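You operate a simulated robot arm through the tools that you are given. There is no shell and no other tool. Be economical: measure what you need, move in short steps, check, and stop when the job is done.

You run a simulated robot arm. Do the job below in one go: nothing can be reset, and whatever is moved stays where it is left.

JOB
Set the jig up for the pipe that is clamped in it.
Fine: clamp the collar of its size in the orange cradle, up to the stop; purple dial and cold iron at that size too.
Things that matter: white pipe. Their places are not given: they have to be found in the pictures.

The check looks at the end state, three seconds after you hand in, the way a careful person would. Anything else that was tipped, shoved, dropped, spilled or broken makes it a failure.

ROBOT AND FRAMES
A 7-joint arm with a two-finger parallel gripper, fixed in place. Base frame: the origin is at the foot of the arm, x ahead of it, y to its left, z up; the work surface is at about z = 860. Lengths are in mm, angles in rad, forces in N, time in s.
With the tool pointing down near the work surface it reaches from about 240 to 680 mm from the base axis. Its first joint turns from -1.152 to 1.152 rad. Payload 2.4 kg.
Tool frame: the origin (TCP) lies between the finger pads and is the grasp point; the fingertips stand 30 mm ahead of it; z points along the fingers, y is the line along which they close. The gripper opens to 94 mm. The fingers are 28 mm wide and 10 mm thick; the gripper's body (50 by 96 mm) begins 55 mm behind the TCP.
Orientation is that of the tool frame in the base frame, as a unit quaternion [x, y, z, w]. With the fingers straight down and closing along the base's y, the tool's x points along the base's -x, its y along +y and its z along -z.

CONTROLS
- The arm moves only by the tool move_arm. Its argument "steps" is a list of rows, each a list of 7 numbers: the closure, from 0 (fully open) to 1 (shut), then the shift along the tool's x, y, z in units of 200 mm (1.0 is 200 mm), then the turn, a rotation vector about the tool's x, y, z in units of 45 degrees (1.0 is 45 degrees). In form: [[grip, dx, dy, dz, wx, wy, wz], ...]. A call has 1 to 10 rows; each row is the pose to reach, as a shift and turn from the pose commanded when the call began, along the tool's axes at that moment. A call with a number of a shift or a turn outside -1 to 1 is refused whole. Each row takes 0.2 s and may step no farther than 50 mm and 0.15 rad from the row before; otherwise, or with a gripper value out of range, the whole call is refused. Where a pose cannot be reached the arm comes as near as it can. A force on the tool above 40 N (or 10 N above the force at the start of the call, whichever is more), or a blocked arm, ends the call early, and 0.2 s more pass. The fingers move at their own pace (about 153 mm/s each) and stop on an object; they squeeze with about 44 N. The grip force told is the motor's: it shows also when the fingers shut on nothing. Time passes only in rows, and 0.2 s behind the last, so rows that repeat a pose let the fingers close. The reply holds the time, the measured pose of the TCP, the force on the tool along the base axes, the opening and the grip force, in the units named above and with some noise, with the torque about the TCP (base axes, N m) and any sound that the robot's microphone picked up.
- Cameras (640 x 400 px; columns grow to the right, rows downward): "scene" is fixed at [37.6, 467.7, 1452.2]; the picture's right is [-0.79, -0.61, 0.00], its down [-0.31, 0.39, -0.87] and it looks along [0.53, -0.68, -0.50] (base axes); focal length 246 px, centre (320, 200). "wrist" rides on the gripper at [76, 14, -102] in the tool frame; the picture's right is [-0.18, 0.98, 0.00], its down [-0.75, -0.14, -0.64] and it looks along [-0.63, -0.12, 0.77] (tool axes); focal length 243 px, centre (320, 200).
- snapshot(camera): a new picture of that camera. The clock stands still meanwhile.
- pixel_to_xyz(camera, pixels): there is no depth. For up to 12 entries [column, row, z] of the newest picture of that camera ("zoom" is the newest enlarged one), the place [x, y] in the base frame at which the ray of that pixel passes the height z, good to about 3 mm. The clock stands still meanwhile.
- zoom(camera, box): a new picture of the part [left, top, right, bottom] of that camera's present view, enlarged. The clock stands still meanwhile.
- sign_off(): hands the job in; it is judged then, once.

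Work in short steps. Measure before you move; look again where a grasp or a placing could have gone wrong, and mend it. You have 80 turns and 46 pictures in all, those below and enlarged ones among them. Open the gripper and draw the arm clear of the work before you hand the job in, unless the task says otherwise; then end with one line.

The tools are called as name(argument=value, ...) on one line, values as JSON. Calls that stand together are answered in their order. move_arm: Moves the arm, as the interface text tells. Its arguments: {"type":"object","properties":{"steps":{"type":"array"}},"required":["steps"]} The other tools are called the same way: snapshot (camera) takes a picture; pixel_to_xyz (camera, pixels) gives the place at which the rays of pixels pass given heights; zoom (camera, box) takes an enlarged picture of a part of a camera's view; sign_off () hands the job in.

At the start:

```text
t: 0.0
position: [322.1, 217.2, 1327.2]
orientation: [0.0, 1.0, -0.001, 0.0]
wrist_force: [-0.2, 0.0, 0.9]
wrist_torque: [0.02, 0.03, 0.03]
grip_width: 94.2
grip_force: 0.1
```

scene: 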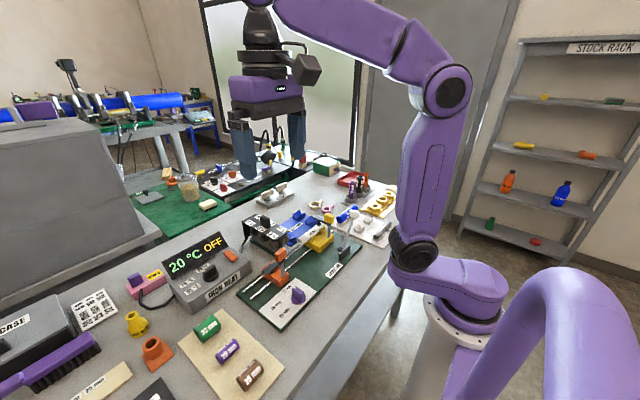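
wrist: 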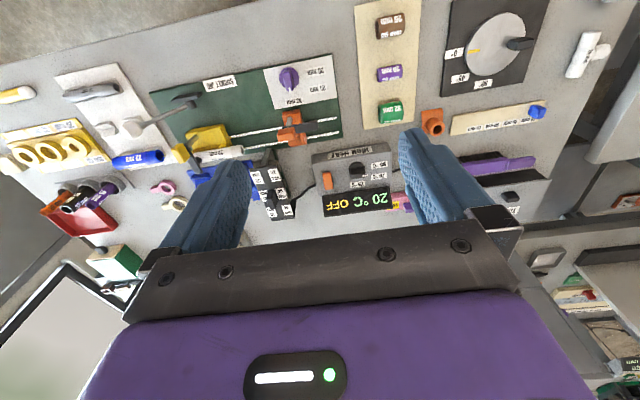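

The pictures show a jig on a green board (scene ~310,270) with an orange cradle, a purple dial, a cold iron, and three collars on a tan board. I zoom in to read the labels.

zoom(camera="scene", box=[230, 190, 390, 330])

zoom(camera="wrist", box=[140, 50, 360, 190])

zoom(camera="wrist", box=[240, 60, 420, 220])

zoom(camera="scene", box=[120, 220, 300, 400])

```text
2.86 times, centred on (310, 260) of scene
```

zoom: 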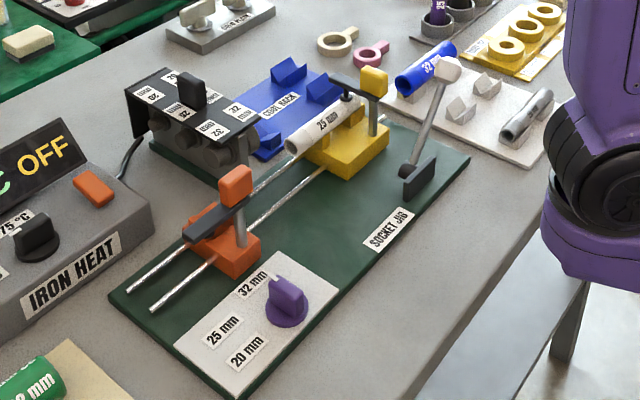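

```text
2.86 times, centred on (250, 120) of wrist
```

zoom: 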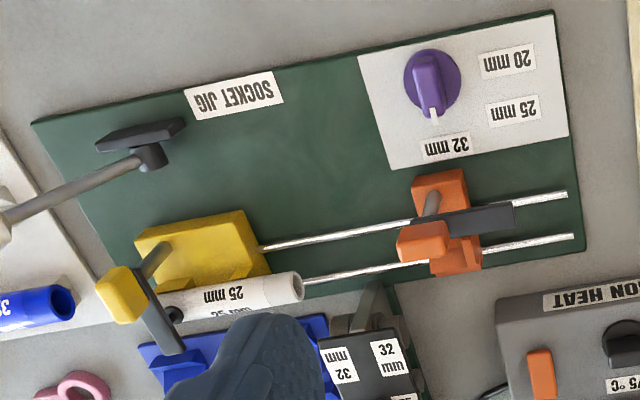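

```text
2.50 times, centred on (330, 140) of wrist
```

zoom: 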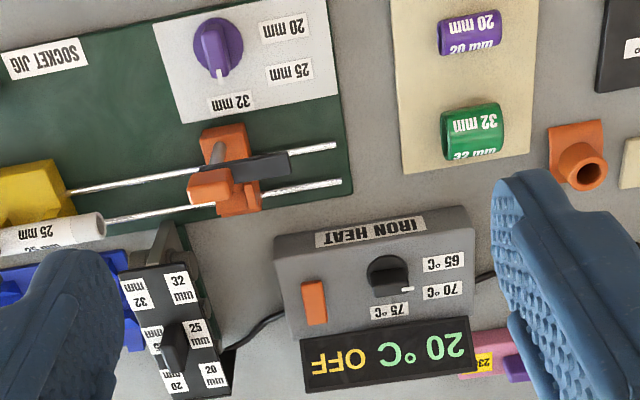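

```text
2.22 times, centred on (210, 310) of scene
```

zoom: 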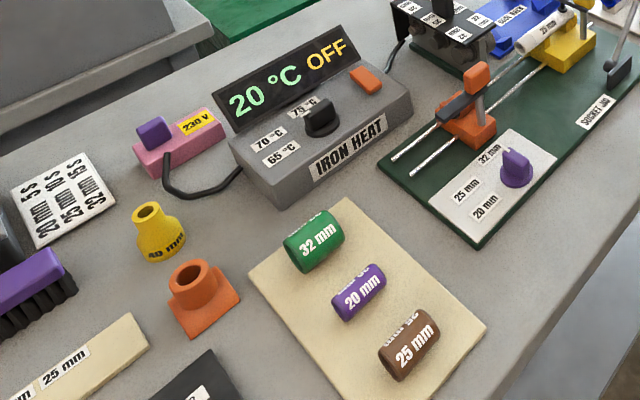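

The pipe is labelled 25 mm, so the brown 25 mm collar at scene (250,374) is the one. Next I measure the main places from both cameras.

pixel_to_xyz(camera="wrist", pixels=[[391, 26, 875], [391, 72, 875], [289, 78, 890], [290, 118, 930], [290, 135, 900], [340, 120, 875], [340, 133, 875], [208, 138, 900], [220, 153, 900], [180, 153, 930], [268, 190, 920], [357, 170, 930]])

pixel_to_xyz(camera="wrist", pixels=[[152, 82, 865], [333, 58, 865], [342, 137, 865], [186, 170, 865], [318, 69, 866], [318, 88, 866], [295, 101, 866]])

```text
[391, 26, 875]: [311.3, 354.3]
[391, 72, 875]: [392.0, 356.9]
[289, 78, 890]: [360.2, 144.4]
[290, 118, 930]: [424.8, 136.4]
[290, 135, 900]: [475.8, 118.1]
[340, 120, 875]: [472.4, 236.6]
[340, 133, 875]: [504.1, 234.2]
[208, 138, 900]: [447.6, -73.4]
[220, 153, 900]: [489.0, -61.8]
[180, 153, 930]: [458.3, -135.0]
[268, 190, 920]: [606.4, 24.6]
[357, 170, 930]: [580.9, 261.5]
```

```text
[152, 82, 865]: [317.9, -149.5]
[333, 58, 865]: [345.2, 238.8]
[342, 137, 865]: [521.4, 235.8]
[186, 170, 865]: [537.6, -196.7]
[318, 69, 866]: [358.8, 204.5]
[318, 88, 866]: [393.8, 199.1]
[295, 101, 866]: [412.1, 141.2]
```

The jig lies along y, with the orange cradle near (475,130) and the pipe near x≈485. I move the wrist camera closer over the cradle.

move_arm(steps=[[0, -0.04, -0.054, 0.2, 0, 0, 0], [0, -0.08, -0.108, 0.4, 0, 0, 0], [0, -0.12, -0.162, 0.6, 0, 0, 0], [0, -0.16, -0.216, 0.8, 0, 0, 0], [0, -0.19, -0.27, 1.0, 0, 0, 0]])

snapshot(camera="wrist")

```text
t: 1.2
position: [360.4, 163.1, 1127.9]
orientation: [0.0, 1.0, 0.001, 0.0]
wrist_force: [0.6, -0.1, 0.1]
wrist_torque: [0.0, 0.0, -0.01]
grip_width: 93.9
grip_force: 0.1
```

```text
39 pictures are left
```

wrist: 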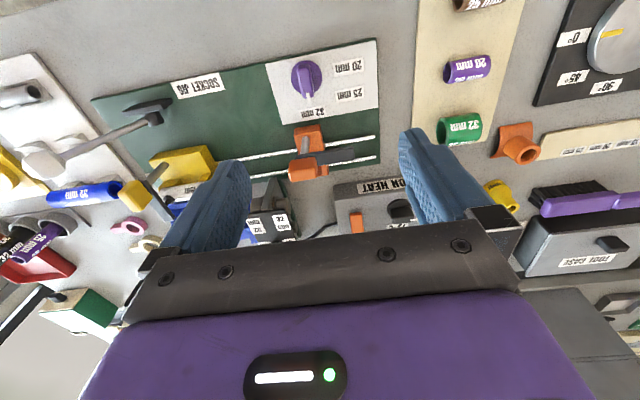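

The cradle is at (307,155), the dial at (306,78) and the iron at (265,225). I zoom on the cradle from both cameras, since the arm may have cleared the scene view.

zoom(camera="wrist", box=[240, 110, 400, 210])

zoom(camera="scene", box=[255, 220, 335, 280])

```text
4.00 times, centred on (320, 160) of wrist
```

zoom: 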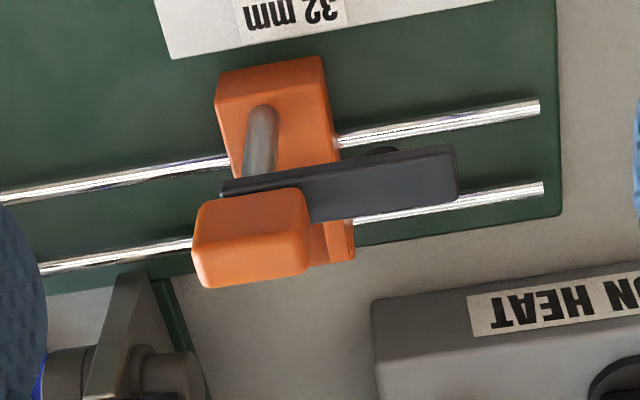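

```text
6.67 times, centred on (295, 250) of scene
```

zoom: 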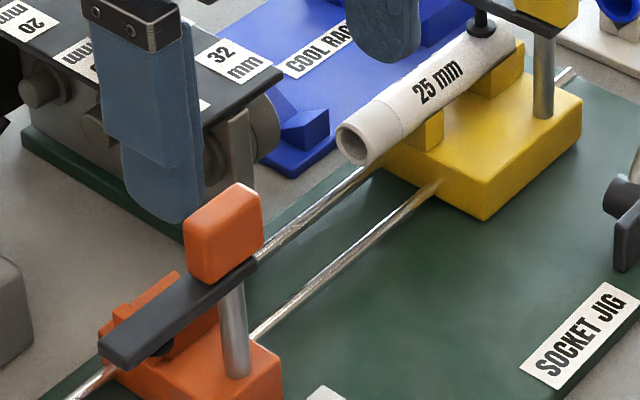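

I triangulate the knob, the arm tip and the dial by comparing rays from both cameras at several heights.

pixel_to_xyz(camera="wrist", pixels=[[302.5, 169, 940], [302.5, 169, 960], [302.5, 169, 980], [353, 154, 930], [353, 154, 950], [353, 154, 970], [305.5, 138, 920], [305.5, 138, 940], [306, 75, 880], [306, 75, 900], [375, 138, 875], [375.5, 157, 875]])

pixel_to_xyz(camera="scene", pixels=[[288.3, 255, 940], [288.3, 255, 960], [288.3, 255, 980], [270, 272, 930], [270, 272, 950], [270, 272, 970], [298, 294, 880], [298, 294, 900], [289.5, 276, 880], [289.5, 276, 890]])

zoom(camera="wrist", box=[230, 170, 350, 250])

```text
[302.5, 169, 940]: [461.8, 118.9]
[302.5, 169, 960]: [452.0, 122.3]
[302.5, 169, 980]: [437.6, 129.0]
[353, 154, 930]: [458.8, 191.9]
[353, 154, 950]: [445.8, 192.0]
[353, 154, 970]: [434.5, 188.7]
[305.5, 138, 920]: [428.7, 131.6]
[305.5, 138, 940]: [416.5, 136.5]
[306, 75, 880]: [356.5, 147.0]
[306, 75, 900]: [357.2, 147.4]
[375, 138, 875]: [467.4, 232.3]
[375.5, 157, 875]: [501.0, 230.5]
```

```text
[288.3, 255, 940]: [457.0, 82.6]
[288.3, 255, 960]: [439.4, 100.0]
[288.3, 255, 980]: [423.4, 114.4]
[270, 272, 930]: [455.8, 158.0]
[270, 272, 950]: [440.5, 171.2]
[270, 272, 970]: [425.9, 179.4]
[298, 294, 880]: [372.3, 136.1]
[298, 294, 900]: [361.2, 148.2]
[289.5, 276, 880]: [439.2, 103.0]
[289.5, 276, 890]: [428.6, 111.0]
```

```text
5.00 times, centred on (290, 210) of wrist
```

zoom: 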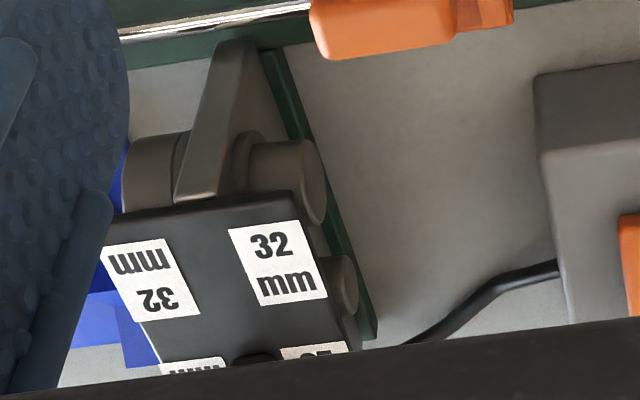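

The iron has three pairs of sockets, a labelled black cover and a handle. I move the camera for a proper view of it.

move_arm(steps=[[0, -0.2, -0.1, 0, 0, 0, 0], [0, -0.4, -0.2, 0, 0, 0, 0], [0, -0.6, -0.35, 0, 0, 0, 0], [0, -0.6, -0.45, 0, 0, 0, 0]])

snapshot(camera="wrist")

zoom(camera="scene", box=[230, 190, 350, 280])

```text
t: 2.2
position: [480.3, 73.1, 1127.7]
orientation: [0.0, 1.0, -0.001, 0.001]
wrist_force: [0.4, -0.1, 0.2]
wrist_torque: [0.07, 0.04, 0.05]
grip_width: 94.0
grip_force: 0.0
```

```text
35 pictures are left
```

wrist: 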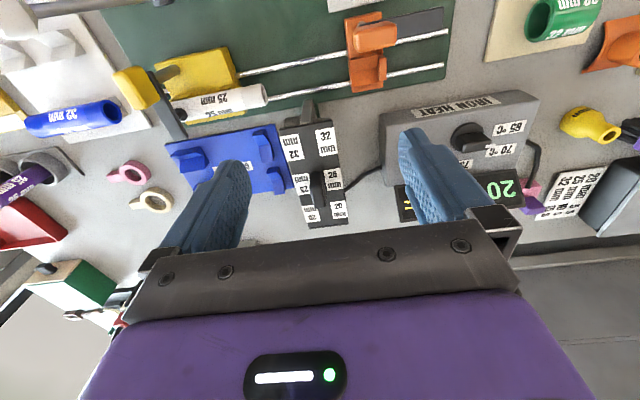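

```text
4.44 times, centred on (290, 235) of scene
```

zoom: 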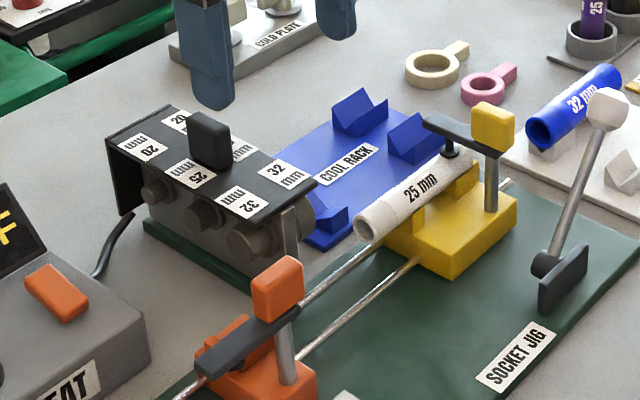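

zoom(camera="wrist", box=[240, 0, 480, 150])

zoom(camera="wrist", box=[240, 90, 400, 230])

```text
2.67 times, centred on (360, 75) of wrist
```

zoom: 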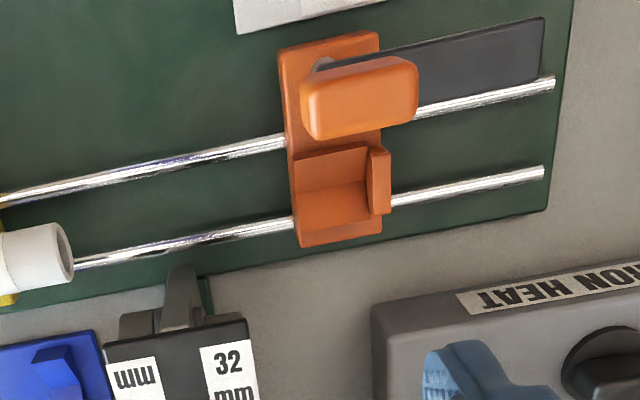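

```text
2.86 times, centred on (320, 160) of wrist
```

zoom: 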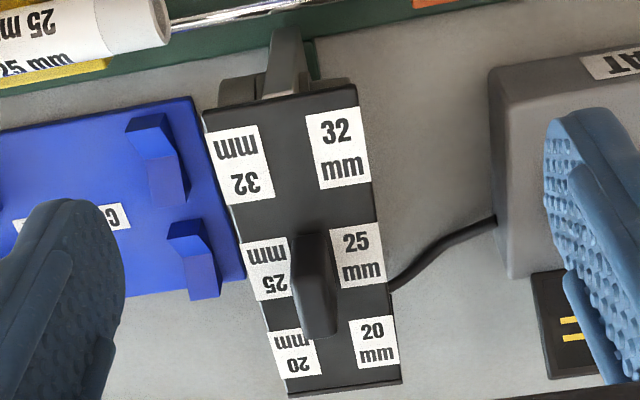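

The cradle has a V with a stop lip on its +y end. The iron appears to be a slide on a green track carrying the 32, 25 and 20 pairs. I triangulate the knob, handle, sockets, pipe and cradle.

pixel_to_xyz(camera="wrist", pixels=[[375, 33, 940], [375, 33, 980], [319, 175, 960], [319, 175, 1000], [264.4, 95, 900], [264.4, 95, 940], [366, 70, 880], [366, 70, 900], [366, 70, 920], [382, 66, 900], [382, 66, 920], [308, 110, 920]])

pixel_to_xyz(camera="scene", pixels=[[280.4, 250, 940], [280.4, 250, 980], [264.6, 217.5, 960], [264.6, 217.5, 1000], [299.7, 241.3, 900], [299.7, 241.3, 940], [263, 238.4, 900], [263, 238.4, 920], [272.7, 244, 900], [272.7, 244, 920], [251.8, 233.5, 900], [251.8, 233.5, 920]])

```text
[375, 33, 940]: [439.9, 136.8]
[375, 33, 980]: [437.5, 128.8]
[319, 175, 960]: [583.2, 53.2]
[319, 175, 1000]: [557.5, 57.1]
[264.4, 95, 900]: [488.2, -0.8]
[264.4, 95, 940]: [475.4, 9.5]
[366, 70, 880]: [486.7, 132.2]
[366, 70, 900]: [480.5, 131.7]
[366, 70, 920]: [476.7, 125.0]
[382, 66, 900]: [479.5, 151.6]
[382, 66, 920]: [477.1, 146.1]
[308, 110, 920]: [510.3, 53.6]
```

```text
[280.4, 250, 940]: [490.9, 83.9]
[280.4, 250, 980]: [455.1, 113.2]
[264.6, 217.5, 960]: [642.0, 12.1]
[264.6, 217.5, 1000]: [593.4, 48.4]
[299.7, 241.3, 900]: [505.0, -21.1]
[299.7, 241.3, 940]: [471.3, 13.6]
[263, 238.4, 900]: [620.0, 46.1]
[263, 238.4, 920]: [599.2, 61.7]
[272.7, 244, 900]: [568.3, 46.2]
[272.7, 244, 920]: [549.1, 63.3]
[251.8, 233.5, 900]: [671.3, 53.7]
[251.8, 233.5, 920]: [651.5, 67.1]
```

I correct the handle-top pixel to about (319,201), since its top appears lower in the picture. I also look closely at the iron's base in the scene view.

zoom(camera="scene", box=[235, 205, 305, 260])

pixel_to_xyz(camera="wrist", pixels=[[319, 201, 980], [319, 201, 1000], [319, 201, 1020], [309, 102, 930], [309, 102, 950], [281, 128, 960], [333, 128, 960], [308, 226, 960], [348, 222, 960]])

```text
7.27 times, centred on (270, 232) of scene
```

zoom: 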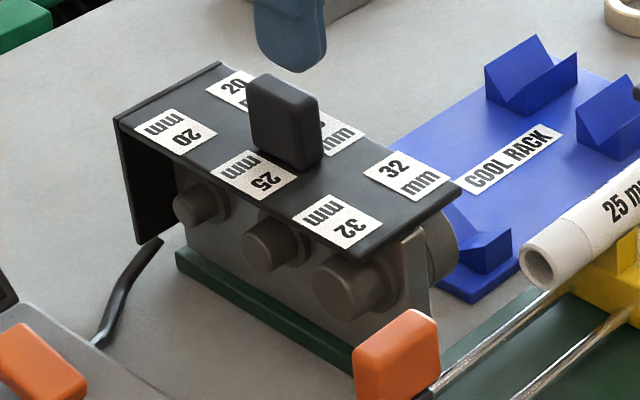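

```text
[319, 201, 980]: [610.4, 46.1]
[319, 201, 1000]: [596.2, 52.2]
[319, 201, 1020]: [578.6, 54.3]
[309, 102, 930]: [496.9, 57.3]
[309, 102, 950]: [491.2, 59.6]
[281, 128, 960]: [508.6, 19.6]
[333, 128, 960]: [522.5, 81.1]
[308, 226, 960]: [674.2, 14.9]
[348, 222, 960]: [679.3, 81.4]
```

The iron stands on a track that runs toward the jig line, and its handle is at (595,50,1002). The pipe axis is about x 477, z 933. I zoom hard on the cradle to size the V and the stop.

zoom(camera="wrist", box=[330, 5, 426, 65])

```text
6.67 times, centred on (378, 35) of wrist
```

zoom: 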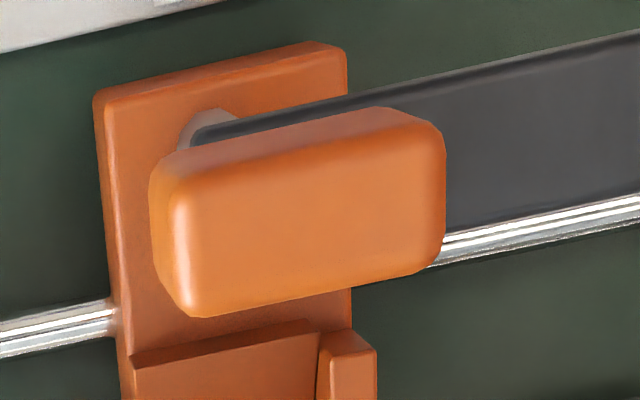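

I move to about (380,140,1070) for a near-overhead view of the V.

move_arm(steps=[[0, 0.17, 0.11, 0.1, 0, 0, 0], [0, 0.34, 0.22, 0.2, 0, 0, 0], [0, 0.5, 0.335, 0.29, 0, 0, 0]])

zoom(camera="wrist", box=[250, 105, 410, 205])

```text
t: 3.0
position: [378.1, 140.5, 1069.3]
orientation: [0.0, 1.0, 0.0, 0.001]
wrist_force: [-0.3, 0.8, 0.3]
wrist_torque: [-0.01, 0.05, -0.01]
grip_width: 93.5
grip_force: 0.0
```

```text
4.00 times, centred on (330, 155) of wrist
```

zoom: 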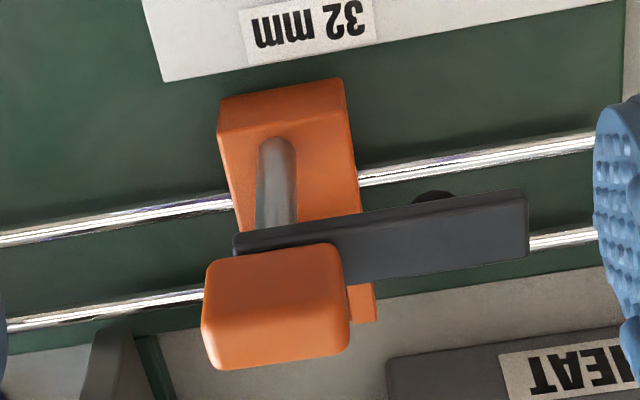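

The knob hides the V from here, so I move to x≈475 to look straight into it.

move_arm(steps=[[0, -0.24, 0, 0, 0, 0, 0], [0, -0.48, 0, 0, 0, 0, 0], [0, -0.6, -0.05, 0, 0, 0, 0]])

zoom(camera="wrist", box=[265, 0, 393, 80])

```text
t: 3.8
position: [500.4, 131.0, 1069.2]
orientation: [0.001, 1.0, 0.0, 0.0]
wrist_force: [-0.4, 0.9, 0.6]
wrist_torque: [-0.01, 0.03, -0.03]
grip_width: 94.0
grip_force: 0.1
```

```text
5.00 times, centred on (329, 40) of wrist
```

zoom: 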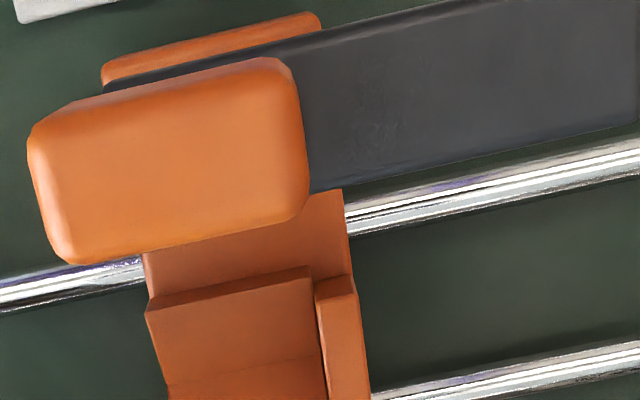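

The near V ridge is at zoom row ~285 and the V bottom at ~370. I look lower to see the rest of the V.

zoom(camera="wrist", box=[280, 40, 376, 100])

```text
6.67 times, centred on (328, 70) of wrist
```

zoom: 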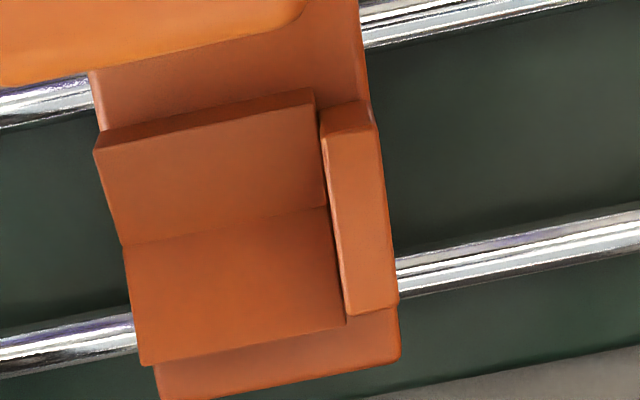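

I read the V ridges, V bottom and stop faces at candidate heights.

pixel_to_xyz(camera="zoom", pixels=[[95, 145, 930], [315, 102, 930], [122, 245, 905], [328, 207, 905], [140, 362, 930], [345, 322, 930], [325, 137, 935], [347, 315, 935], [398, 298, 935], [155, 390, 885], [400, 360, 885], [225, 225, 910]])

pixel_to_xyz(camera="zoom", pixels=[[95, 145, 920], [315, 102, 920], [140, 362, 920], [345, 322, 920], [325, 137, 925], [347, 315, 925], [398, 298, 925], [500, 20, 875], [500, 243, 875], [500, 20, 885], [500, 243, 885]])

```text
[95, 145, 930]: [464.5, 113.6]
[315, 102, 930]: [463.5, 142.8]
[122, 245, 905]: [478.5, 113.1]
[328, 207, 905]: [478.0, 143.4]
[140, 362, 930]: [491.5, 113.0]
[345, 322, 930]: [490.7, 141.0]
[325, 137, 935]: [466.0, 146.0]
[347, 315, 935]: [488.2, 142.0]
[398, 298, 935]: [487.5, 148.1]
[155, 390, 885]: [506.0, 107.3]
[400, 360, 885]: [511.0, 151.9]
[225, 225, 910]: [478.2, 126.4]
```

```text
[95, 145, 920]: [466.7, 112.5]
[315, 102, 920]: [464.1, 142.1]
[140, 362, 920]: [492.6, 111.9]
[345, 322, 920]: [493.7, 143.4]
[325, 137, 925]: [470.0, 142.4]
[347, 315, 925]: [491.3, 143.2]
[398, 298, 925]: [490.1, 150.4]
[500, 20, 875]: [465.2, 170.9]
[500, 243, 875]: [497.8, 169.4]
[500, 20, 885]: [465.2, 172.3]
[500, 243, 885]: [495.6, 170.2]
```

The V spans x 464–492 (centre 478) and y 113–143, and the stop face is at y≈143. I travel toward the brown collar while turning the tool CCW 45°, then another 45°.

pixel_to_xyz(camera="wrist", pixels=[[273, 26, 998], [322, 13, 998], [280, 52.4, 998], [326, 41, 998]])

move_arm(steps=[[0, 0.15, 0.13, -0.05, 0, 0, -0.1667], [0, 0.3, 0.265, -0.1, 0, 0, -0.3333], [0, 0.45, 0.4, -0.1, 0, 0, -0.5], [0, 0.6, 0.53, -0.1, 0, 0, -0.6667], [0, 0.75, 0.66, -0.1, 0, 0, -0.8333], [0, 0.9, 0.795, -0.1, 0, 0, -1.0]])

move_arm(steps=[[0, 0, 0, 0, 0, 0, -0.1667], [0, 0, 0, 0, 0, 0, -0.3333], [0, 0, 0, 0, 0, 0, -0.5], [0, 0, 0, 0, 0, 0, -0.6667], [0, 0, 0, 0, 0, 0, -0.8333], [0, 0, 0, 0, 0, 0, -1.0]])

snapshot(camera="wrist")

```text
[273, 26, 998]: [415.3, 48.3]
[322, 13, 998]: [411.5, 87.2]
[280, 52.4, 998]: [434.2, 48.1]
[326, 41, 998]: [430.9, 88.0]
```

```text
t: 5.2
position: [318.5, 290.6, 1089.4]
orientation: [-0.383, 0.924, 0.0, 0.0]
wrist_force: [-0.6, 0.2, -0.7]
wrist_torque: [-0.03, 0.0, 0.0]
grip_width: 94.0
grip_force: 0.1
```

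```text
t: 6.6
position: [319.0, 289.2, 1090.2]
orientation: [0.708, -0.707, 0.0, 0.0]
wrist_force: [0.3, 0.1, 0.3]
wrist_torque: [0.01, -0.02, -0.06]
grip_width: 93.9
grip_force: 0.1
```

```text
26 pictures are left
```

wrist: 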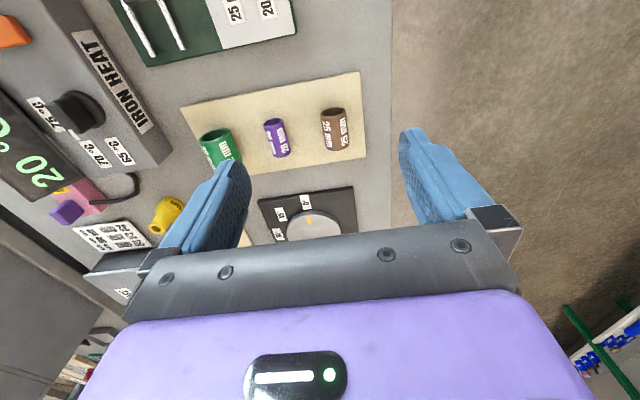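

The brown collar shows at (335,128) with its axis along y. I zoom to measure it.

zoom(camera="wrist", box=[287, 100, 383, 160])

pixel_to_xyz(camera="zoom", pixels=[[320, 200, 880], [250, 200, 880], [390, 200, 880]])

```text
6.67 times, centred on (335, 130) of wrist
```

zoom: 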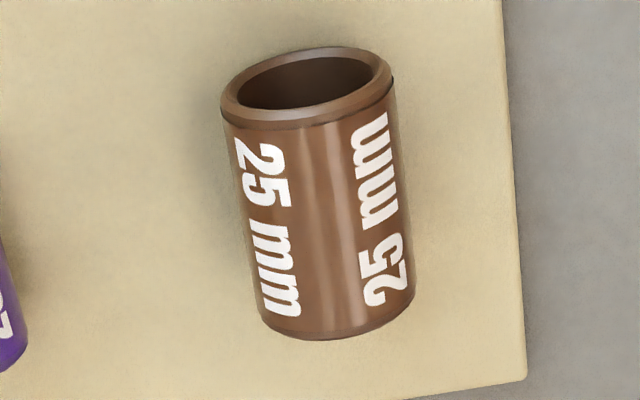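

```text
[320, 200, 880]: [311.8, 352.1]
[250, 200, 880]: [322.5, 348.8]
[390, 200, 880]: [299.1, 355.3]
```

I measure the silhouette of the collar to get its axis direction, diameter and length.

pixel_to_xyz(camera="zoom", pixels=[[230, 150, 883], [256, 300, 883], [397, 130, 883], [413, 280, 883], [307, 78, 883], [340, 338, 872], [340, 338, 868], [302, 122, 900], [336, 318, 900], [528, 378, 864]])

```text
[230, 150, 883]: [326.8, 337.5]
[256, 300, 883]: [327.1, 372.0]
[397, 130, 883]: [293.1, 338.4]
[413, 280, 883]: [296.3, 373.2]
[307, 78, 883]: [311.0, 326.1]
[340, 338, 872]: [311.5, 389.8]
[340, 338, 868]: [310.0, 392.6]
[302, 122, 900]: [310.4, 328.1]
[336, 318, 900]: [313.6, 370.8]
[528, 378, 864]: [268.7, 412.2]
```

The collar is about 33 mm in diameter and about 46 mm long, with its axis at (311, y 327–374, z≈883). I approach with the fingers part open to clear the purple collar, stopping above.

move_arm(steps=[[0.51, -0.2, 0.04, 0.1, 0, 0, 0], [0.51, -0.304, 0.04, 0.3, 0, 0, 0], [0.51, -0.304, 0.04, 0.5, 0, 0, 0], [0.51, -0.304, 0.04, 0.7, 0, 0, 0], [0.51, -0.304, 0.04, 0.7, 0, 0, 0]])

snapshot(camera="wrist")

```text
t: 7.8
position: [311.9, 350.7, 949.1]
orientation: [0.707, -0.707, -0.001, 0.0]
wrist_force: [-0.7, -0.1, 0.0]
wrist_torque: [0.01, -0.02, 0.0]
grip_width: 46.0
grip_force: 0.1
```

```text
24 pictures are left
```

wrist: 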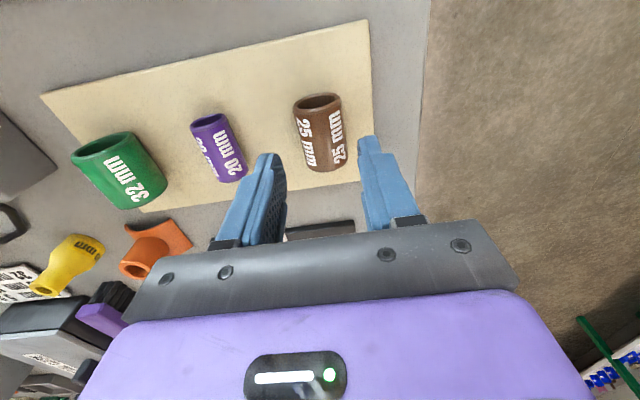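

The fingers straddle the collar in line, so I descend 47 mm and close.

move_arm(steps=[[0.51, 0, 0, 0.12, 0, 0, 0], [0.51, 0, 0, 0.235, 0, 0, 0], [0.51, 0, 0, 0.235, 0, 0, 0], [1, 0, 0, 0.235, 0, 0, 0], [1, 0, 0, 0.235, 0, 0, 0], [1, 0, 0, 0.235, 0, 0, 0]])

snapshot(camera="wrist")

```text
t: 9.2
position: [311.4, 350.7, 902.1]
orientation: [0.708, -0.707, 0.0, 0.0]
wrist_force: [-0.3, -0.2, 0.9]
wrist_torque: [0.01, 0.01, 0.01]
grip_width: 30.8
grip_force: 43.9
```

```text
23 pictures are left
```

wrist: 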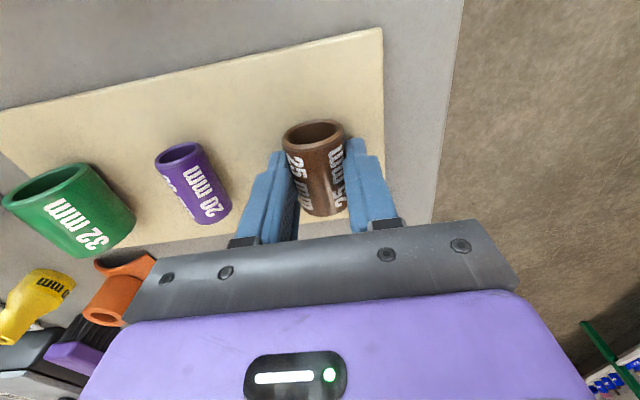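

The collar is held (width 30.8, 44 N). I lift it and carry it toward the cradle.

move_arm(steps=[[1, 0, 0, -0.2, 0, 0, 0], [1, 0, 0, -0.4, 0, 0, 0], [1, 0, 0, -0.6, 0, 0, 0], [1, 0, 0, -0.82, 0, 0, 0], [1, 0.166, -0.139, -0.85, 0, 0, 0], [1, 0.333, -0.2775, -0.85, 0, 0, 0], [1, 0.5, -0.416, -0.85, 0, 0, 0], [1, 0.667, -0.555, -0.85, 0, 0, 0], [1, 0.833, -0.694, -0.85, 0, 0, 0], [1, 1.0, -0.8325, -0.85, 0, 0, 0]])

zoom(camera="wrist", box=[230, 90, 422, 210])

pixel_to_xyz(camera="zoom", pixels=[[320, 200, 1052]])

```text
t: 11.4
position: [478.6, 149.7, 1073.4]
orientation: [0.707, -0.707, 0.0, 0.0]
wrist_force: [-0.4, -0.7, -0.5]
wrist_torque: [0.01, 0.03, -0.06]
grip_width: 30.8
grip_force: 43.9
```

```text
3.33 times, centred on (326, 150) of wrist
```

zoom: 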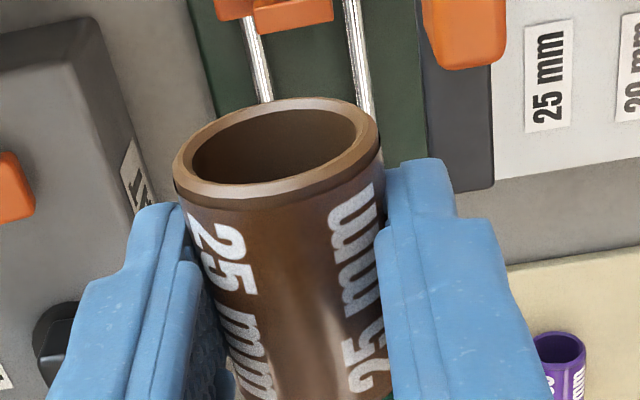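

```text
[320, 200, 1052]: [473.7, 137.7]
```

I move to y=110 so there is a gap to the stop, then descend to z≈968, still above contact, and check from the scene.

move_arm(steps=[[1, 0.1985, 0.003, 0, 0, 0, 0], [1, 0.1985, 0.003, 0.2, 0, 0, 0], [1, 0.1985, 0.003, 0.4, 0, 0, 0], [1, 0.1985, 0.003, 0.525, 0, 0, 0], [1, 0.1985, 0.003, 0.525, 0, 0, 0]])

zoom(camera="scene", box=[240, 210, 336, 290])

```text
t: 12.6
position: [476.7, 108.1, 966.9]
orientation: [0.707, -0.707, 0.0, 0.0]
wrist_force: [0.1, 0.6, -0.4]
wrist_torque: [-0.01, -0.03, 0.0]
grip_width: 31.1
grip_force: 43.6
```

```text
5.00 times, centred on (288, 250) of scene
```

zoom: 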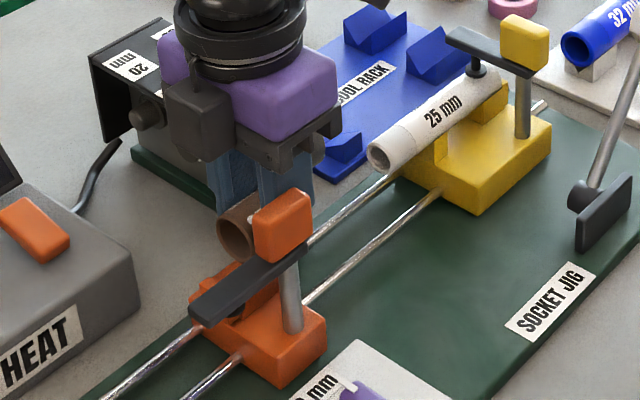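

The collar is over the V. I descend in small steps down to z≈951, watching the force.

move_arm(steps=[[1, 0, 0, 0.02, 0, 0, 0], [1, 0, 0, 0.04, 0, 0, 0], [1, 0, 0, 0.06, 0, 0, 0], [1, 0, 0, 0.075, 0, 0, 0], [1, 0, 0, 0.075, 0, 0, 0]])

```text
t: 13.8
position: [476.9, 110.0, 952.6]
orientation: [0.707, -0.707, 0.0, 0.0]
wrist_force: [1.1, -0.9, -0.4]
wrist_torque: [0.01, 0.03, -0.01]
grip_width: 30.8
grip_force: 43.8
```

No contact yet. I look at the gap between the knob and the gripper body before going lower.

zoom(camera="scene", box=[260, 225, 324, 265])

zoom(camera="wrist", box=[230, 60, 422, 180])

```text
10.00 times, centred on (292, 245) of scene
```

zoom: 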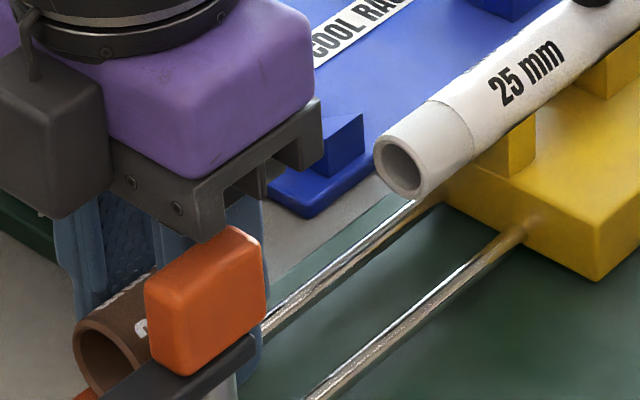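

```text
3.33 times, centred on (326, 120) of wrist
```

zoom: 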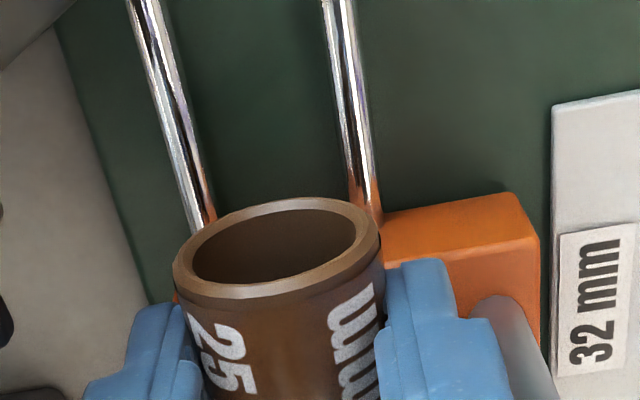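

The margin over the knob is small but real. I go down in 1.5 mm steps to z≈948.

move_arm(steps=[[1, 0, 0, 0.008, 0, 0, 0], [1, 0, 0, 0.016, 0, 0, 0], [1, 0, 0, 0.023, 0, 0, 0], [1, 0, 0, 0.023, 0, 0, 0]])

```text
t: 14.8
position: [477.0, 110.8, 948.6]
orientation: [-0.707, 0.707, 0.0, 0.0]
wrist_force: [0.8, 0.3, -1.6]
wrist_torque: [-0.03, 0.02, -0.01]
grip_width: 31.1
grip_force: 43.7
```

Still free. I take a close look at the collar end over the V from the scene.

zoom(camera="scene", box=[256, 243, 304, 273])

```text
13.33 times, centred on (280, 258) of scene
```

zoom: 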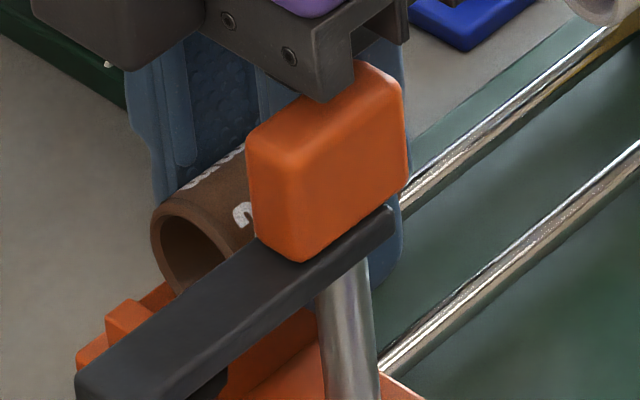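

I compute heights for the collar-end centre and the lip top along their rays.

pixel_to_xyz(camera="zoom", pixels=[[205, 247, 910], [205, 247, 925], [205, 247, 940], [130, 312, 905], [130, 312, 915], [130, 312, 925], [155, 290, 905], [155, 290, 915], [155, 290, 925], [325, 85, 990], [325, 85, 1000], [325, 85, 1010]])

```text
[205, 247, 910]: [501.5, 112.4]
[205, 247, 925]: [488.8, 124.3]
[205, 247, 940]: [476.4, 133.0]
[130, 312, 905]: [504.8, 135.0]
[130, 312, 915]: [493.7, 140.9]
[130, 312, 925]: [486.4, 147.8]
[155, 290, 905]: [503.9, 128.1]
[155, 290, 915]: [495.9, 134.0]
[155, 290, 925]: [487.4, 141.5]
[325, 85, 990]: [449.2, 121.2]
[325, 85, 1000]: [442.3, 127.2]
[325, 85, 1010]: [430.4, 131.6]
```

The collar axis is at ~939, so about 6 mm more is needed. The knob top (~1002) is almost at the gripper body. I raise, tilt the tool 0.2 rad (body toward +x) to clear the knob, then come down again.

move_arm(steps=[[1, 0, 0, -0.06, 0, 0, 0], [1, 0, -0.005, -0.06, -0.127, 0, 0], [1, 0, -0.01, -0.06, -0.2546, 0, 0], [1, 0, -0.01, -0.03, -0.2546, 0, 0], [1, 0, -0.01, 0, -0.2546, 0, 0], [1, 0, -0.01, 0.01, -0.2546, 0, 0], [1, 0, -0.01, 0.01, -0.2546, 0, 0]])

```text
t: 16.4
position: [480.2, 111.2, 948.9]
orientation: [0.704, -0.703, -0.07, 0.069]
wrist_force: [-5.7, -2.1, 28.8]
wrist_torque: [0.06, -0.24, -0.01]
grip_width: 30.8
grip_force: 44.3
```

Force appeared early: the tilted finger tip meets the V ridge because the tips reach 20 mm below the collar axis. I back out, untilt, and return to the tan board to regrip higher on the collar.

move_arm(steps=[[1, 0, 0, -0.1, 0, 0, 0], [1, 0, 0, -0.3, 0, 0, 0], [1, 0, 0, -0.5, 0.127, 0, 0], [1, 0, 0, -0.6, 0.2546, 0, 0], [1, 0, 0, -0.6, 0.2546, 0, 0]])

```text
t: 17.6
position: [503.4, 110.4, 1064.3]
orientation: [-0.707, 0.707, -0.001, 0.001]
wrist_force: [0.5, 0.4, 0.4]
wrist_torque: [-0.01, -0.01, -0.04]
grip_width: 31.2
grip_force: 44.8
```

The tool is level again. I carry the collar back to its spot on the tan board.

move_arm(steps=[[1, -0.13, 0.137, 0, 0, 0, 0], [1, -0.26, 0.274, 0, 0, 0, 0], [1, -0.39, 0.411, 0, 0, 0, 0], [1, -0.52, 0.549, 0, 0, 0, 0], [1, -0.65, 0.686, 0, 0, 0, 0], [1, -0.78, 0.823, 0, 0, 0, 0], [1, -0.9, 0.96, 0, 0, 0, 0]])

move_arm(steps=[[1, -0.2, 0, 0, 0, 0, 0], [1, -0.3, 0, 0.15, 0, 0, 0], [1, -0.3, 0, 0.35, 0, 0, 0], [1, -0.3, 0, 0.55, 0, 0, 0], [1, -0.3, 0, 0.7, 0, 0, 0], [1, -0.3, 0, 0.76, 0, 0, 0], [1, -0.3, 0, 0.785, 0, 0, 0], [1, -0.3, 0, 0.785, 0, 0, 0]])

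```text
t: 19.2
position: [311.3, 290.5, 1063.0]
orientation: [-0.706, 0.708, 0.0, 0.0]
wrist_force: [-0.9, 0.0, -0.3]
wrist_torque: [-0.01, -0.01, 0.0]
grip_width: 31.1
grip_force: 43.9
```

```text
t: 21.0
position: [311.3, 350.5, 904.9]
orientation: [0.708, -0.707, 0.0, 0.0]
wrist_force: [0.7, 0.4, -0.1]
wrist_torque: [0.0, -0.03, 0.01]
grip_width: 31.0
grip_force: 43.7
```

I lower slowly to find board contact.

move_arm(steps=[[1, 0, 0, 0.005, 0, 0, 0], [1, 0, 0, 0.01, 0, 0, 0], [1, 0, 0, 0.014, 0, 0, 0], [1, 0, 0, 0.014, 0, 0, 0]])

```text
t: 22.0
position: [312.9, 349.8, 903.2]
orientation: [0.708, -0.707, -0.001, -0.001]
wrist_force: [-0.4, 0.1, 0.1]
wrist_torque: [0.0, 0.02, 0.0]
grip_width: 31.1
grip_force: 43.8
```

The commanded z is about 902, equal to the pick height. I open gently, raise to TCP ≈ 913, regrip, then lift slightly.

move_arm(steps=[[0.58, 0, 0, 0, 0, 0, 0], [0.54, 0, 0, 0, 0, 0, 0], [0.54, 0, 0, -0.03, 0, 0, 0], [0.54, 0, 0, -0.055, 0, 0, 0], [0.54, 0, 0, -0.055, 0, 0, 0]])

zoom(camera="wrist", box=[230, 90, 422, 210])

zoom(camera="scene", box=[190, 340, 310, 400])

```text
t: 23.2
position: [311.7, 350.1, 915.1]
orientation: [0.707, -0.707, -0.001, 0.0]
wrist_force: [-1.5, 0.3, 0.3]
wrist_torque: [-0.02, 0.03, 0.01]
grip_width: 43.3
grip_force: 0.1
```

```text
3.33 times, centred on (326, 150) of wrist
```

zoom: 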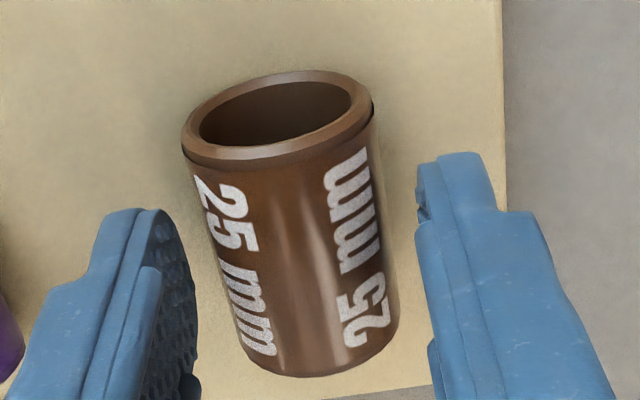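

```text
5.33 times, centred on (250, 370) of scene
```

zoom: 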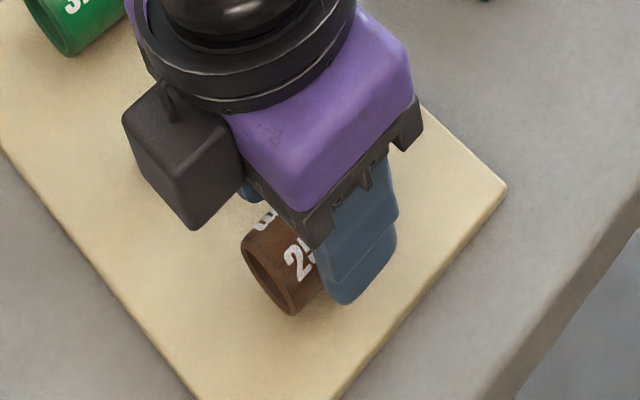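

I check the collar's axis height from its +y end centre (scene) and its −y rim (wrist).

pixel_to_xyz(camera="zoom", pixels=[[272, 268, 875], [272, 268, 885], [272, 268, 895]])

```text
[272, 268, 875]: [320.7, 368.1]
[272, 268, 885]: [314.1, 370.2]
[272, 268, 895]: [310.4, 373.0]
```

The axis is ~889 and the TCP ~914. I lower 3 mm (tips ~8 mm below the axis) and close.

move_arm(steps=[[0.54, 0, 0, 0.015, 0, 0, 0], [1, 0, 0, 0.015, 0, 0, 0], [1, 0, 0, 0.015, 0, 0, 0], [1, 0, 0, 0.015, 0, 0, 0], [1, 0, 0, -0.2, 0, 0, 0], [1, 0, 0, -0.4, 0, 0, 0], [1, 0, 0, -0.6, 0, 0, 0], [1, 0, 0, -0.75, 0, 0, 0]])

```text
t: 25.0
position: [311.3, 350.4, 1064.1]
orientation: [0.707, -0.707, 0.0, 0.0]
wrist_force: [-0.6, 0.0, -0.9]
wrist_torque: [0.02, 0.01, -0.01]
grip_width: 31.0
grip_force: 44.2
```

The collar is held again at width 31. I carry it to the cradle and descend to z≈966.

move_arm(steps=[[1, 0.143, -0.119, 0, 0, 0, 0], [1, 0.286, -0.238, 0, 0, 0, 0], [1, 0.429, -0.357, 0, 0, 0, 0], [1, 0.571, -0.476, 0, 0, 0, 0], [1, 0.714, -0.595, 0, 0, 0, 0], [1, 0.857, -0.714, 0, 0, 0, 0], [1, 1.0, -0.8335, 0, 0, 0, 0]])

move_arm(steps=[[1, 0.188, 0, 0, 0, 0, 0], [1, 0.188, 0, 0.2, 0, 0, 0], [1, 0.188, 0, 0.4, 0, 0, 0], [1, 0.188, 0, 0.48, 0, 0, 0], [1, 0.188, 0, 0.48, 0, 0, 0]])

```text
t: 26.6
position: [478.0, 151.1, 1064.8]
orientation: [0.708, -0.706, 0.0, 0.0]
wrist_force: [-0.5, -0.2, -1.2]
wrist_torque: [0.02, 0.03, 0.0]
grip_width: 30.9
grip_force: 44.2
```

```text
t: 27.8
position: [478.5, 113.8, 967.3]
orientation: [0.708, -0.706, 0.0, 0.001]
wrist_force: [0.0, 0.2, 0.0]
wrist_torque: [0.0, -0.03, -0.03]
grip_width: 31.0
grip_force: 43.8
```

Now I lower in ~2 mm steps toward z≈953, watching for contact.

move_arm(steps=[[1, 0, 0, 0.02, 0, 0, 0], [1, 0, 0, 0.035, 0, 0, 0], [1, 0, 0, 0.045, 0, 0, 0], [1, 0, 0, 0.055, 0, 0, 0], [1, 0, 0, 0.062, 0, 0, 0], [1, 0, 0, 0.062, 0, 0, 0]])

```text
t: 29.2
position: [477.5, 112.8, 957.4]
orientation: [0.707, -0.707, 0.0, 0.0]
wrist_force: [-0.4, 0.7, 0.5]
wrist_torque: [0.01, -0.01, 0.0]
grip_width: 30.9
grip_force: 44.1
```

move_arm(steps=[[1, 0, 0, 0.008, 0, 0, 0], [1, 0, 0, 0.015, 0, 0, 0], [1, 0, 0, 0.015, 0, 0, 0]])

```text
t: 30.0
position: [478.4, 114.6, 954.7]
orientation: [-0.707, 0.707, 0.0, -0.001]
wrist_force: [0.1, 0.0, -0.1]
wrist_torque: [0.02, -0.01, 0.01]
grip_width: 30.9
grip_force: 44.1
```

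No contact yet and the body bottom is at ~1010, above the knob. I continue 1 mm at a time to ~951.

move_arm(steps=[[1, 0, 0, 0.006, 0, 0, 0], [1, 0, 0, 0.012, 0, 0, 0], [1, 0, 0, 0.018, 0, 0, 0], [1, 0, 0, 0.018, 0, 0, 0]])

```text
t: 31.0
position: [479.6, 111.7, 950.9]
orientation: [0.707, -0.707, 0.002, -0.003]
wrist_force: [6.4, -0.5, 28.4]
wrist_torque: [0.07, -0.06, -0.03]
grip_width: 30.9
grip_force: 43.6
```

Contact is centred (28 N up, torque nearly nil), so the collar is seated in the V. I ease off and slide +y in small steps until the stop pushes back.

move_arm(steps=[[1, 0, -0.005, -0.005, 0, 0, 0], [1, -0.01, -0.005, -0.005, 0, 0, 0], [1, -0.02, -0.005, -0.005, 0, 0, 0], [1, -0.03, -0.005, -0.005, 0, 0, 0], [1, -0.04, -0.005, -0.005, 0, 0, 0], [1, -0.045, -0.005, -0.005, 0, 0, 0], [1, -0.05, -0.005, -0.005, 0, 0, 0], [1, -0.055, -0.005, -0.005, 0, 0, 0], [1, -0.06, -0.005, -0.005, 0, 0, 0]])

```text
t: 33.0
position: [479.1, 119.8, 950.1]
orientation: [-0.705, 0.709, 0.0, -0.002]
wrist_force: [8.4, -30.7, 20.0]
wrist_torque: [-0.93, -0.32, -0.07]
grip_width: 31.0
grip_force: 44.1
```

The stop pushes back (Fy −31 N at TCP y≈119.8). I ease off the push, open just enough (~35 mm) to release beside the knob, and look.

move_arm(steps=[[1, 0.018, -0.005, -0.003, 0, 0, 0], [0.66, 0.018, -0.005, -0.003, 0, 0, 0], [0.635, 0.018, -0.005, -0.003, 0, 0, 0], [0.63, 0.018, -0.005, -0.003, 0, 0, 0]])

zoom(camera="wrist", box=[230, 60, 422, 180])

```text
t: 34.0
position: [479.6, 121.4, 950.5]
orientation: [-0.707, 0.707, 0.001, -0.001]
wrist_force: [0.0, -0.3, -0.4]
wrist_torque: [-0.02, -0.01, 0.0]
grip_width: 34.8
grip_force: 0.0
```

```text
3.33 times, centred on (326, 120) of wrist
```

zoom: 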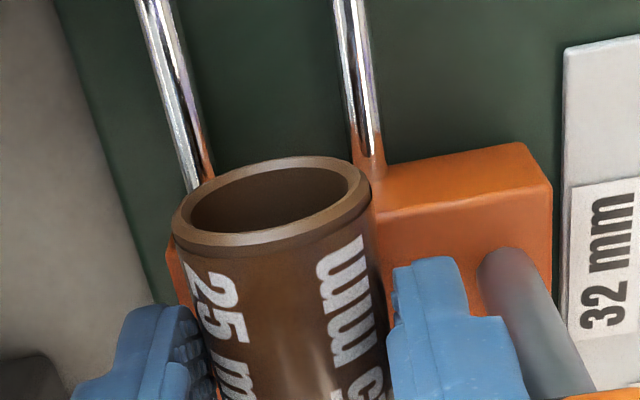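

The collar sits free in the cradle. I retract straight up and inspect.

move_arm(steps=[[0.63, 0, 0, -0.05, 0, 0, 0], [0.63, 0, 0, -0.2, 0, 0, 0], [0.63, 0, 0, -0.4, 0, 0, 0], [0.63, 0.1, 0, -0.6, 0, 0, 0], [0.63, 0.3, 0, -0.7, 0, 0, 0], [0.63, 0.3, 0, -0.7, 0, 0, 0]])

snapshot(camera="wrist")

zoom(camera="scene", box=[250, 230, 314, 290])

```text
t: 35.4
position: [479.7, 59.8, 1091.0]
orientation: [-0.707, 0.707, 0.0, 0.0]
wrist_force: [0.0, 1.2, 0.8]
wrist_torque: [0.02, 0.01, 0.01]
grip_width: 35.0
grip_force: 0.0
```

```text
14 pictures are left
```

wrist: 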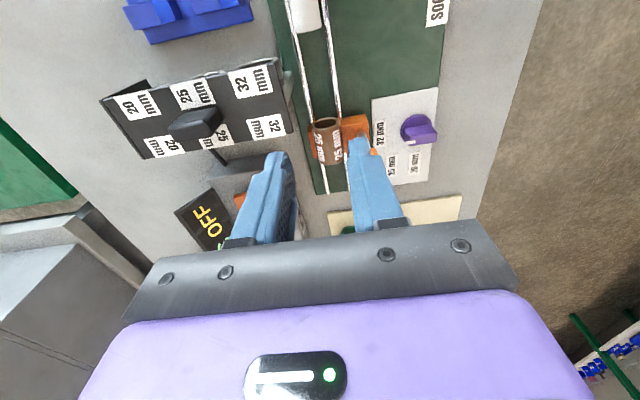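

```text
6.67 times, centred on (282, 260) of scene
```

zoom: 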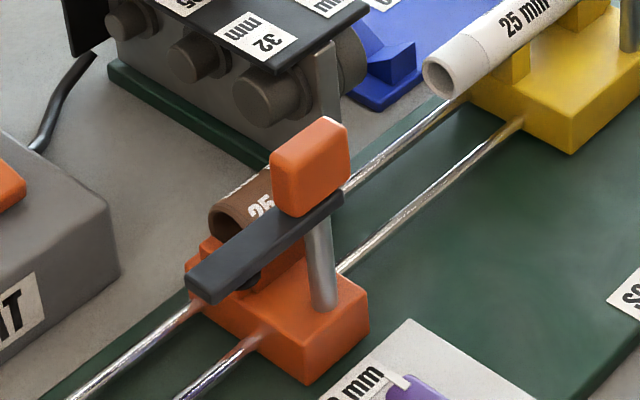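

The collar is seated in the V and the clamp arm is still open. I go over the clamp knob (438,130) with the present yaw, fingers on either side in x, and stop above it.

move_arm(steps=[[0.55, -0.12, 0.07, 0, 0, 0, 0], [0.55, -0.24, 0.14, 0, 0, 0, 0], [0.55, -0.35, 0.2085, 0.05, 0, 0, 0], [0.55, -0.35, 0.2085, 0.2, 0, 0, 0], [0.55, -0.35, 0.2085, 0.2, 0, 0, 0]])

zoom(camera="wrist", box=[230, 90, 422, 210])

```text
t: 36.6
position: [439.3, 131.5, 1050.9]
orientation: [-0.707, 0.707, 0.0, 0.0]
wrist_force: [-0.1, 0.3, 0.0]
wrist_torque: [0.01, -0.03, 0.01]
grip_width: 42.5
grip_force: 0.1
```

```text
3.33 times, centred on (326, 150) of wrist
```

zoom: 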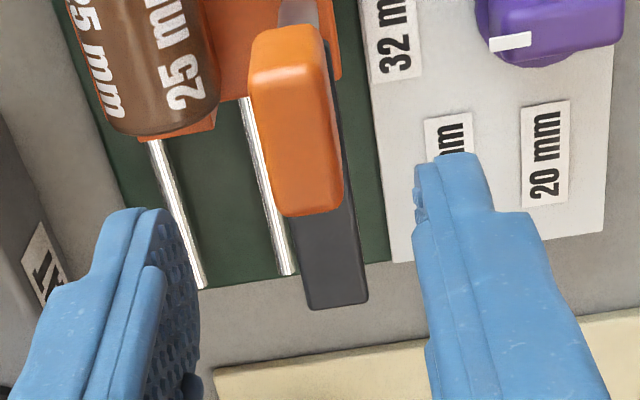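

The knob top face spans zoom (255–340, 40–215). I measure it at z=1002.

pixel_to_xyz(camera="zoom", pixels=[[255, 90, 1000], [325, 75, 1000], [285, 212, 1000], [342, 195, 1000], [285, 40, 1000], [335, 285, 975]])

```text
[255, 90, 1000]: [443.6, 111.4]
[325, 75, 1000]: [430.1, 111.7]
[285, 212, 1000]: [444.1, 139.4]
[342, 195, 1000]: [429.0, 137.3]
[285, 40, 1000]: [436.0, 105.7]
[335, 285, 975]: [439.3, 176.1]
```

The knob centre is about (437,127). I descend to z≈1010 and grip it.

move_arm(steps=[[0.55, 0.02, 0.01, 0.1, 0, 0, 0], [0.55, 0.02, 0.01, 0.205, 0, 0, 0], [0.55, 0.02, 0.01, 0.205, 0, 0, 0], [1, 0.02, 0.01, 0.205, 0, 0, 0], [1, 0.02, 0.01, 0.205, 0, 0, 0], [1, 0.02, 0.01, 0.205, 0, 0, 0]])

```text
t: 38.0
position: [437.6, 127.9, 1010.3]
orientation: [-0.707, 0.707, -0.001, 0.001]
wrist_force: [11.4, -0.4, -12.1]
wrist_torque: [0.28, -0.26, 0.01]
grip_width: 16.0
grip_force: 44.7
```

The knob is gripped (16 mm). I turn it clockwise seen from above, the first 45°.

move_arm(steps=[[1, 0, 0, 0, 0, 0, 0.1667], [1, 0, 0, 0, 0, 0, 0.3333], [1, 0, 0, 0, 0, 0, 0.5], [1, 0, 0, 0, 0, 0, 0.6667], [1, 0, 0, 0, 0, 0, 0.8333], [1, 0, 0, 0, 0, 0, 1.0]])

```text
t: 39.4
position: [437.3, 126.8, 1010.8]
orientation: [-0.382, 0.924, 0.001, 0.001]
wrist_force: [15.3, 0.0, 0.6]
wrist_torque: [-0.91, 0.56, 0.01]
grip_width: 15.6
grip_force: 45.0
```

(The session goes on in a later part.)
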